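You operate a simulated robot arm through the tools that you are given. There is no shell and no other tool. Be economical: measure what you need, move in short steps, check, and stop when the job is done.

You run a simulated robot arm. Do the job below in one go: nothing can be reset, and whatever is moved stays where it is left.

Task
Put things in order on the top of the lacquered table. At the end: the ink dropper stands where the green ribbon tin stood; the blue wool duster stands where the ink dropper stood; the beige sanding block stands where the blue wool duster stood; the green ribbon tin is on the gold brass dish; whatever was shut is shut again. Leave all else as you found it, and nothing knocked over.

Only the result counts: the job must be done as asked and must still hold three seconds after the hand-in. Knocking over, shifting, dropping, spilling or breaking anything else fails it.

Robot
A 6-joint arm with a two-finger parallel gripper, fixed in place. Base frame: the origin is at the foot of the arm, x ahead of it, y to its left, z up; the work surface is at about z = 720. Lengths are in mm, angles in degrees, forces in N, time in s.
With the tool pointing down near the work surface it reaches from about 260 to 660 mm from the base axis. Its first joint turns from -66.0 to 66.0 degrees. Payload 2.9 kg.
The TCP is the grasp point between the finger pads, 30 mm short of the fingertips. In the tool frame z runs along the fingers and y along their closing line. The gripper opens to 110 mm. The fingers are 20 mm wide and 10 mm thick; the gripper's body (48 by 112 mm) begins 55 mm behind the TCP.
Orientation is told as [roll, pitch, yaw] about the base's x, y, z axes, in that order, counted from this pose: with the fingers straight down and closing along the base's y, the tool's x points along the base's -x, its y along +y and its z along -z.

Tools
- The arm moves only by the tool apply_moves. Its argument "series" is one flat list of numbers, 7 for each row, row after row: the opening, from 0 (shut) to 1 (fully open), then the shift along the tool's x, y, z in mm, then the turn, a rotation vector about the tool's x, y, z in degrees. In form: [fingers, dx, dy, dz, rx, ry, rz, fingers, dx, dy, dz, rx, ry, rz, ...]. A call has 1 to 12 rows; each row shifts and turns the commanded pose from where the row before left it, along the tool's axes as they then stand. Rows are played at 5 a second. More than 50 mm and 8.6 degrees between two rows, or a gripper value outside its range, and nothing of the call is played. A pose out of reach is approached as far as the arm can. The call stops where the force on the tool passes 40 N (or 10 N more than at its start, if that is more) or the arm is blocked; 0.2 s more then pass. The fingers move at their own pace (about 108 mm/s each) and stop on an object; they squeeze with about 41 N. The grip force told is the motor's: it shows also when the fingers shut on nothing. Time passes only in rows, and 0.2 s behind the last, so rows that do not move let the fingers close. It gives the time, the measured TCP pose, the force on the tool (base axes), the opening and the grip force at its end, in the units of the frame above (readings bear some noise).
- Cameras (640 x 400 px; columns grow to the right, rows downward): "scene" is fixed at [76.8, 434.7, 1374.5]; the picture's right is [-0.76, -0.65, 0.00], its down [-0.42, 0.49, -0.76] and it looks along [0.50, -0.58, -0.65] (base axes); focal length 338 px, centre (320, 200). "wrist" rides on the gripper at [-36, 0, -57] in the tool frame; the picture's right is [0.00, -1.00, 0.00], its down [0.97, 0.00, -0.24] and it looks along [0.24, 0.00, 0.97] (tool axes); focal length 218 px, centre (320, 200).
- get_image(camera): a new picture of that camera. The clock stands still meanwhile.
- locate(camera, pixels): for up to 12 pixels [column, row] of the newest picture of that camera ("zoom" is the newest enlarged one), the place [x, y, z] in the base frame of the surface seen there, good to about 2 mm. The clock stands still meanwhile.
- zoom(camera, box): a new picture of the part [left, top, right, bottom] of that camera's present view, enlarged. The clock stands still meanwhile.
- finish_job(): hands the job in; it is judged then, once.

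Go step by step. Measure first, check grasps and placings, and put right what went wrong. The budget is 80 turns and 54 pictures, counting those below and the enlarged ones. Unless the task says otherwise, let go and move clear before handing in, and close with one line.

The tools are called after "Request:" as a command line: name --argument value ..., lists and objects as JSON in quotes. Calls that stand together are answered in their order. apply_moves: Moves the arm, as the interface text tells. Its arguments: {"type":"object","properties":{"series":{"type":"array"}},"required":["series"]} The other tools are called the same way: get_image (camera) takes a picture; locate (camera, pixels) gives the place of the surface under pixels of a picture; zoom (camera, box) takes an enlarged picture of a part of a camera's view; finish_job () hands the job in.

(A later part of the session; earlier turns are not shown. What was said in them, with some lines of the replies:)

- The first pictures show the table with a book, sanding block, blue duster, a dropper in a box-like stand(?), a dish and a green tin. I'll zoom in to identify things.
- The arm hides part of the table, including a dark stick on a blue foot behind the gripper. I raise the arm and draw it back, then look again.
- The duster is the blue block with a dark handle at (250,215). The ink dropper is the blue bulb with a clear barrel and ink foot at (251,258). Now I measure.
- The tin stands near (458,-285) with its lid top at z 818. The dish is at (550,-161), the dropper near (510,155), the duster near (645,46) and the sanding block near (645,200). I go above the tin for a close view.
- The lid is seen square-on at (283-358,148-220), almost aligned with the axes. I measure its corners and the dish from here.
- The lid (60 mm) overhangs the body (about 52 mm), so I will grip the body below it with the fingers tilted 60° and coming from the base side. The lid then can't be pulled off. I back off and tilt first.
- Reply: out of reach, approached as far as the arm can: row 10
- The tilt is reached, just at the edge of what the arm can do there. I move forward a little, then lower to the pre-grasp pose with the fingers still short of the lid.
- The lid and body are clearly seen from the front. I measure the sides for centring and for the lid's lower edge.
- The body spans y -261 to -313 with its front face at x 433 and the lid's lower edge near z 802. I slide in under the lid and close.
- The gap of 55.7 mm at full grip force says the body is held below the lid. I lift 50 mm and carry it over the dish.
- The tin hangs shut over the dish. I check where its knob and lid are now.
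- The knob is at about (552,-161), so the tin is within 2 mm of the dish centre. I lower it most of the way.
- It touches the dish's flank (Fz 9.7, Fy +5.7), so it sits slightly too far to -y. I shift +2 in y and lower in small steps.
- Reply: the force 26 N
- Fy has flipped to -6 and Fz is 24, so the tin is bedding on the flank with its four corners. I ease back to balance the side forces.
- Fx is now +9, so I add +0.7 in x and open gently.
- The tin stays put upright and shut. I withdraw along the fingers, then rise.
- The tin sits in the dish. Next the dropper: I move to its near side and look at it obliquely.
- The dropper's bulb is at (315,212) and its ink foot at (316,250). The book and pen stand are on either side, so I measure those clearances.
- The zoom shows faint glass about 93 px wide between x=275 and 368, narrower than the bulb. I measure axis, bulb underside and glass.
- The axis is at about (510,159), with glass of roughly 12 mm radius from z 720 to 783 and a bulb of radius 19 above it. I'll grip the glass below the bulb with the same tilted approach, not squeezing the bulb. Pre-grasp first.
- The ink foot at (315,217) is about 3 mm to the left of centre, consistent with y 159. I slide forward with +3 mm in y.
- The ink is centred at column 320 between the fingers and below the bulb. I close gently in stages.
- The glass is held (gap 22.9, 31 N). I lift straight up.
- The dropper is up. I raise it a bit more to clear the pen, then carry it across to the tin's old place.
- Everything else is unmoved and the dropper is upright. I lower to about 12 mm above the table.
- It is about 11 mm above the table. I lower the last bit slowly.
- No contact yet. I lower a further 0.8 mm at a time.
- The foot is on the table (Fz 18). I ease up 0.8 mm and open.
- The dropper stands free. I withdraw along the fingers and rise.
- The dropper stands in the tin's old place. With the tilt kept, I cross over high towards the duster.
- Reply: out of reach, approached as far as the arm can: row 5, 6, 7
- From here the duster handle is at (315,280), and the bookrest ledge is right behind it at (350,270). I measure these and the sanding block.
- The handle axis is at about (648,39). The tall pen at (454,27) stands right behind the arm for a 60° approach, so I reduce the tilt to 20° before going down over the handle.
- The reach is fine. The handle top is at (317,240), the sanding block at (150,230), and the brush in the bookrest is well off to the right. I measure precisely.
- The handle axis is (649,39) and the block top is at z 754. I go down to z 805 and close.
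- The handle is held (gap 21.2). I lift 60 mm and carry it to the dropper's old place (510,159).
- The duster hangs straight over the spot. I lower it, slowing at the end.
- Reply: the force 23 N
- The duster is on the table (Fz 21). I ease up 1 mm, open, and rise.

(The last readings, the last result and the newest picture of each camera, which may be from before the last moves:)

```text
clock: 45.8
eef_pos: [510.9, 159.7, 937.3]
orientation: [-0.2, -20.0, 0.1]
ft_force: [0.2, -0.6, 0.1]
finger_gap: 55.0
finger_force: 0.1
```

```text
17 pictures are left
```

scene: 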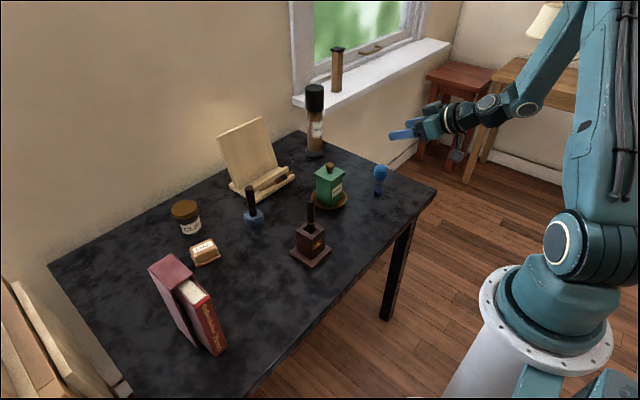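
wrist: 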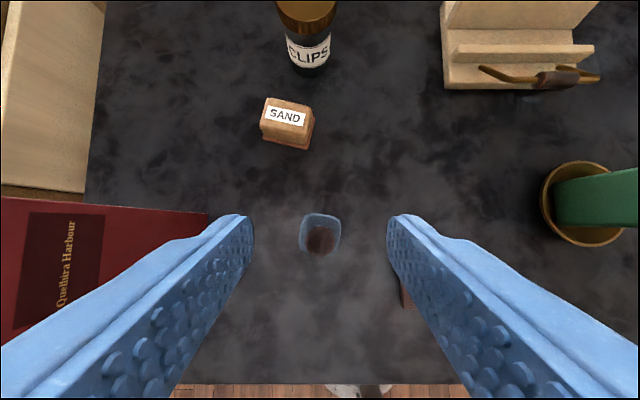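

The duster stands upright at (320,235). I go above the sanding block for a close view.

Request:
apply_moves --series '[0.8, -31, 12.7, 22, 0, 0, 0, 0.8, -31, 12.7, 22, 0, 0, 0, 0.8, -31, 12.7, 22, 0, 0, 0, 0.8, 0, 0, 0, 0, 0, 0]'

Request:
zoom --camera "wrist" --box '[240, 130, 400, 270]'

```text
clock: 46.8
eef_pos: [621.5, 198.7, 907.6]
orientation: [0.0, -19.9, 0.1]
ft_force: [1.0, 0.3, -0.8]
finger_gap: 88.0
finger_force: 0.1
```

```text
2.86 times, centred on (320, 200) of wrist
```

zoom: 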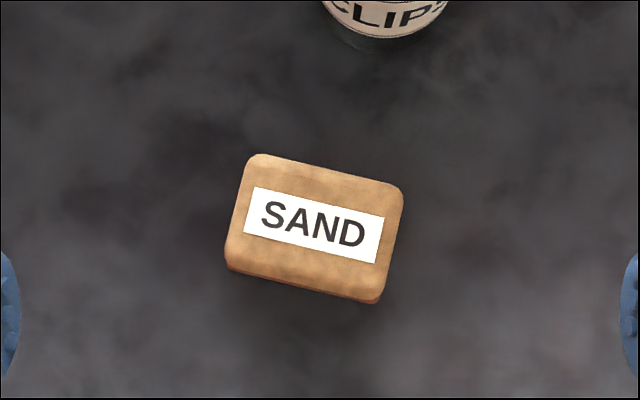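

Request:
locate --camera "zoom" --pixels '[[254, 160], [395, 190], [378, 295], [235, 262], [315, 228], [253, 188], [384, 219], [245, 236], [228, 268], [375, 303], [370, 40], [300, 288]]'

```text
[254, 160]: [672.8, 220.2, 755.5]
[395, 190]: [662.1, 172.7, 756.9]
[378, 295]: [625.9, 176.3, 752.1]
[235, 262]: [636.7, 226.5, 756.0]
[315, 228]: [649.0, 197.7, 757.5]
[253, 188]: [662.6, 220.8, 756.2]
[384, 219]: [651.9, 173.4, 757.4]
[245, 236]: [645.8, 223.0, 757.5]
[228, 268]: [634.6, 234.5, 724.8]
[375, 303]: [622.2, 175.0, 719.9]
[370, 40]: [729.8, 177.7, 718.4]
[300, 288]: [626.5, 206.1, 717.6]
```

The block's centre is (648.5,199), turned about 12.7°, with its top at z 757 and the red pad below z 727. I yaw to match, then come down to just above it.

Request:
apply_moves --series '[0.8, 0, 0, 0, 2.17, 0, 5.97, 0.8, 0, 0, 0, 2.17, 0, 5.97, 0.8, 5.7, 2.07, 35.2, 0, 0, 0, 0.8, 5.7, 2.07, 35.2, 0, 0, 0, 0.8, 5.7, 2.07, 35.2, 0, 0, 0, 0.8, 0, 0, 0, 0, 0, 0]'

Request:
get_image --camera "wrist"

```text
clock: 48.2
eef_pos: [641.1, 199.3, 801.2]
orientation: [-0.1, -20.1, -12.6]
ft_force: [0.1, -0.1, -0.5]
finger_gap: 88.1
finger_force: 0.3
```

```text
15 pictures are left
```

wrist: 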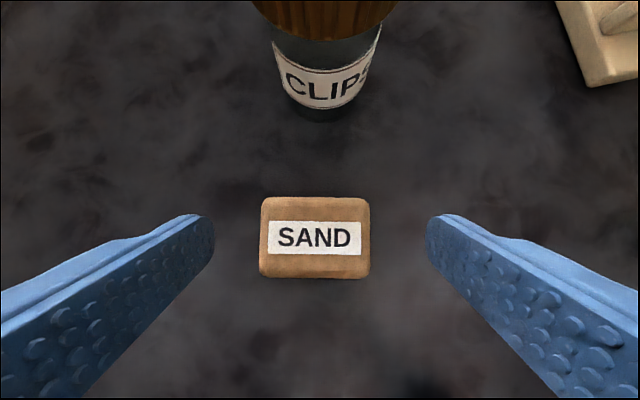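

The block is now square in view, 5 px left of centre. I shift +2 mm, lower to z 762 and close.

Request:
apply_moves --series '[0.8, 6.65, 2, 18.3, 0, 0, 0, 0.8, 6.65, 0, 18.3, 0, 0, 0, 0.8, 0, 0, 0, 0, 0, 0, 0.6, 0, 0, 0, 0, 0, 0, 0.4, 0, 0, 0, 0, 0, 0, 0.4, 0, 0, 0, 0, 0, 0, 0.4, 0, 0, 0, 0, 0, 0]'

Request:
zoom --camera "wrist" --box '[160, 130, 480, 330]'

```text
clock: 49.8
eef_pos: [641.9, 200.7, 763.4]
orientation: [-0.1, -19.9, -12.5]
ft_force: [-0.6, 0.0, 0.4]
finger_gap: 57.1
finger_force: 41.3
```

```text
2.00 times, centred on (320, 230) of wrist
```

zoom: 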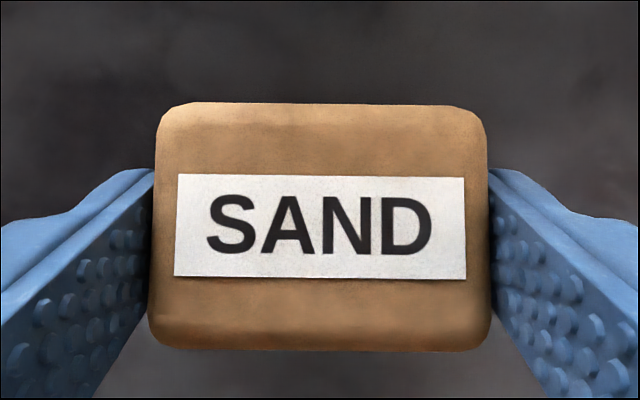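

The wood is gripped (gap 57.1). I lift and carry it to the duster's old place (648,39).

Request:
apply_moves --series '[0.4, -10.2, 0, -28.2, 0, 0, 0, 0.4, -10.2, 0, -28.2, 0, 0, 0, 0.4, -8.3, -39.1, 3, 0, 0, 0, 0.4, -8.3, -39.1, 3, 0, 0, 0, 0.4, -8.3, -39.1, 3, 0, 0, 0, 0.4, -8.3, -39.1, 3, 0, 0, 0, 0.4, 0, 0, 0, 0, 0, 0]'

Request:
get_image --camera "wrist"

```text
clock: 51.4
eef_pos: [641.2, 39.9, 823.4]
orientation: [-0.2, -19.9, -12.6]
ft_force: [-0.1, 1.3, -0.9]
finger_gap: 57.2
finger_force: 41.4
```

```text
13 pictures are left
```

wrist: 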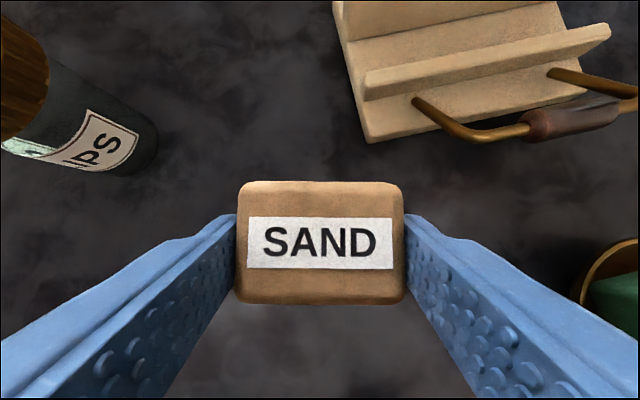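

The right finger is clear of the brush (500,130). I check the block's centre.

Request:
locate --camera "wrist" --pixels '[[320, 243], [243, 186], [398, 186], [243, 298], [400, 298], [410, 102], [470, 138]]'

```text
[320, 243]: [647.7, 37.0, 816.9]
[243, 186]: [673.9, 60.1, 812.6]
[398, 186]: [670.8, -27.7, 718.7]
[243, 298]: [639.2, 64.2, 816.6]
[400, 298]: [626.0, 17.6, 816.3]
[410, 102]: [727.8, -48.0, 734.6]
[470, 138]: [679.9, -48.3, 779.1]
```

The centre reads about (649,38.5), right on target. I lower it slowly at the end.

Request:
apply_moves --series '[0.4, 9.75, 0, 26.8, 0, 0, 0, 0.4, 9.75, 0, 26.8, 0, 0, 0, 0.4, 0.51, 0, 1.41, 0, 0, 0, 0.4, 0, 0, 0, 0, 0, 0]'

Request:
apply_moves --series '[0.4, 0.34, 0, 0.94, 0, 0, 0, 0.4, 0, 0, 0, 0, 0, 0]'

```text
clock: 52.4
eef_pos: [641.7, 40.7, 763.9]
orientation: [-0.1, -19.9, -12.6]
ft_force: [-0.2, 1.0, -0.6]
finger_gap: 57.2
finger_force: 41.1
```

```text
clock: 53.0
eef_pos: [641.6, 40.8, 764.1]
orientation: [-0.1, -20.0, -12.5]
ft_force: [0.8, 0.5, -0.5]
finger_gap: 57.0
finger_force: 40.8
```

No contact yet. I lower further in 0.8 mm steps.

Request:
apply_moves --series '[0.4, 0.27, 0, 0.75, 0, 0, 0, 0.4, 0, 0, 0, 0, 0, 0]'

Request:
apply_moves --series '[0.4, 0.27, 0, 0.75, 0, 0, 0, 0.4, 0, 0, 0, 0, 0, 0]'

```text
clock: 53.6
eef_pos: [642.5, 41.4, 763.0]
orientation: [-0.1, -20.1, -12.6]
ft_force: [-1.0, 0.5, 3.5]
finger_gap: 57.2
finger_force: 41.3
```

```text
clock: 54.2
eef_pos: [641.2, 40.5, 763.0]
orientation: [-0.1, -20.1, -12.6]
ft_force: [-4.0, -0.8, 11.1]
finger_gap: 57.0
finger_force: 40.9
```

The block is down (Fz 11). I open and rise straight up.

Request:
apply_moves --series '[0.4, -0.2, 0, -0.5, 0, 0, 0, 0.55, 0, 0, 0, 0, 0, 0, 0.7, 0, 0, 0, 0, 0, 0, 0.7, 0, 0, 0, 0, 0, 0, 0.7, -10.2, 0, -28.2, 0, 0, 0, 0.7, -13.7, 0, -37.6, 0, 0, 0, 0.7, -13.7, 0, -37.6, 0, 0, 0, 0.7, -13.7, 0, -37.6, 0, 0, 0, 0.7, -13.7, 0, -37.6, 0, 0, 0]'

Request:
get_image --camera "wrist"

```text
clock: 56.2
eef_pos: [641.7, 40.9, 953.7]
orientation: [-0.1, -20.0, -12.5]
ft_force: [0.2, 0.2, 0.1]
finger_gap: 77.2
finger_force: 0.0
```

```text
12 pictures are left
```

wrist: 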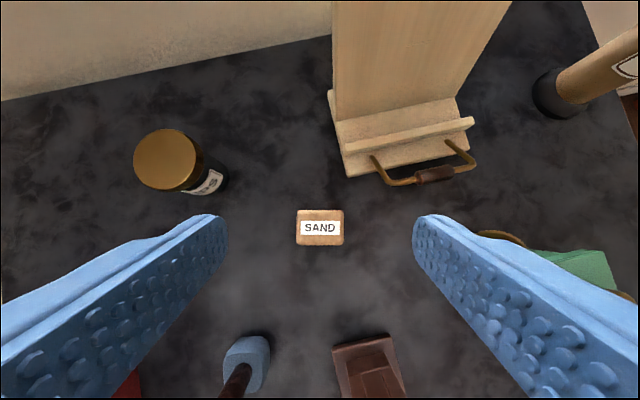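

The block stands free. I move clear and take a final look at everything.

Request:
apply_moves --series '[0.7, -8, 0, -45, 0, 0, 0, 0.7, 17, -30, -20, 0, 0, 0, 0.7, 17, -30, -20, 0, 0, 0, 0.7, 17, -30, -20, 0, 0, 0, 0.7, 17, -30, -20, 0, 0, 0, 0.7, 17, -30, -20, 0, 0, 0, 0.7, 17, -30, -20, 0, 0, 0]'

Request:
get_image --camera "scene"

Request:
zoom --camera "scene" --box '[180, 140, 420, 290]'

```text
clock: 57.8
eef_pos: [459.6, -103.1, 1076.4]
orientation: [-0.1, -20.1, -12.5]
ft_force: [0.0, 0.3, -0.3]
finger_gap: 77.1
finger_force: 0.1
```

```text
11 pictures are left
```

scene: 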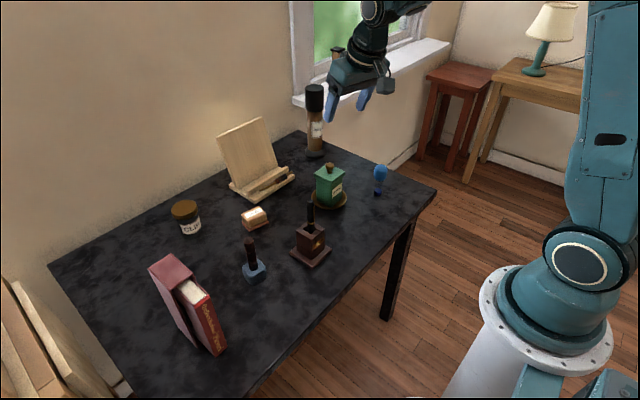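

```text
2.67 times, centred on (300, 215) of scene
```

zoom: 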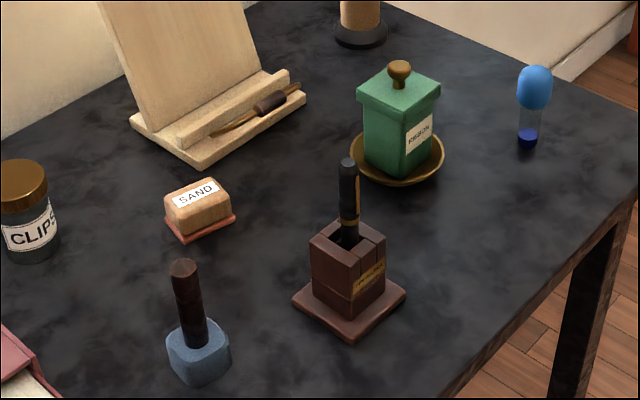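

All four things stand as asked. I do one last check of positions, including whether the dish moved.

Request:
locate --camera "zoom" --pixels '[[533, 68], [527, 130], [183, 266], [352, 158], [442, 165], [392, 184], [399, 66], [198, 192]]'

```text
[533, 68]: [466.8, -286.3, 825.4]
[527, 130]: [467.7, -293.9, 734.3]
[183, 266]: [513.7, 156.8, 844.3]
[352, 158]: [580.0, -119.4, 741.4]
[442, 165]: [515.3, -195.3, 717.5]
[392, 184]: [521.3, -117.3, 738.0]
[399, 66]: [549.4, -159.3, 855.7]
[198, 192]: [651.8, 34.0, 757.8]
```

The readings agree with the targets: dropper near (462,-288), duster near (511,158), sanding block near (650,38) and tin on the dish near (549,-160). I hand in.

Request:
finish_job

```text
The job is handed in.
```

The job is handed in: the dropper, duster and sanding block stand in their new places, and the ribbon tin, still shut, is on the brass dish. The last picture showed nothing knocked over, and the dish may have shifted by about 2 mm, which is within the measuring error.
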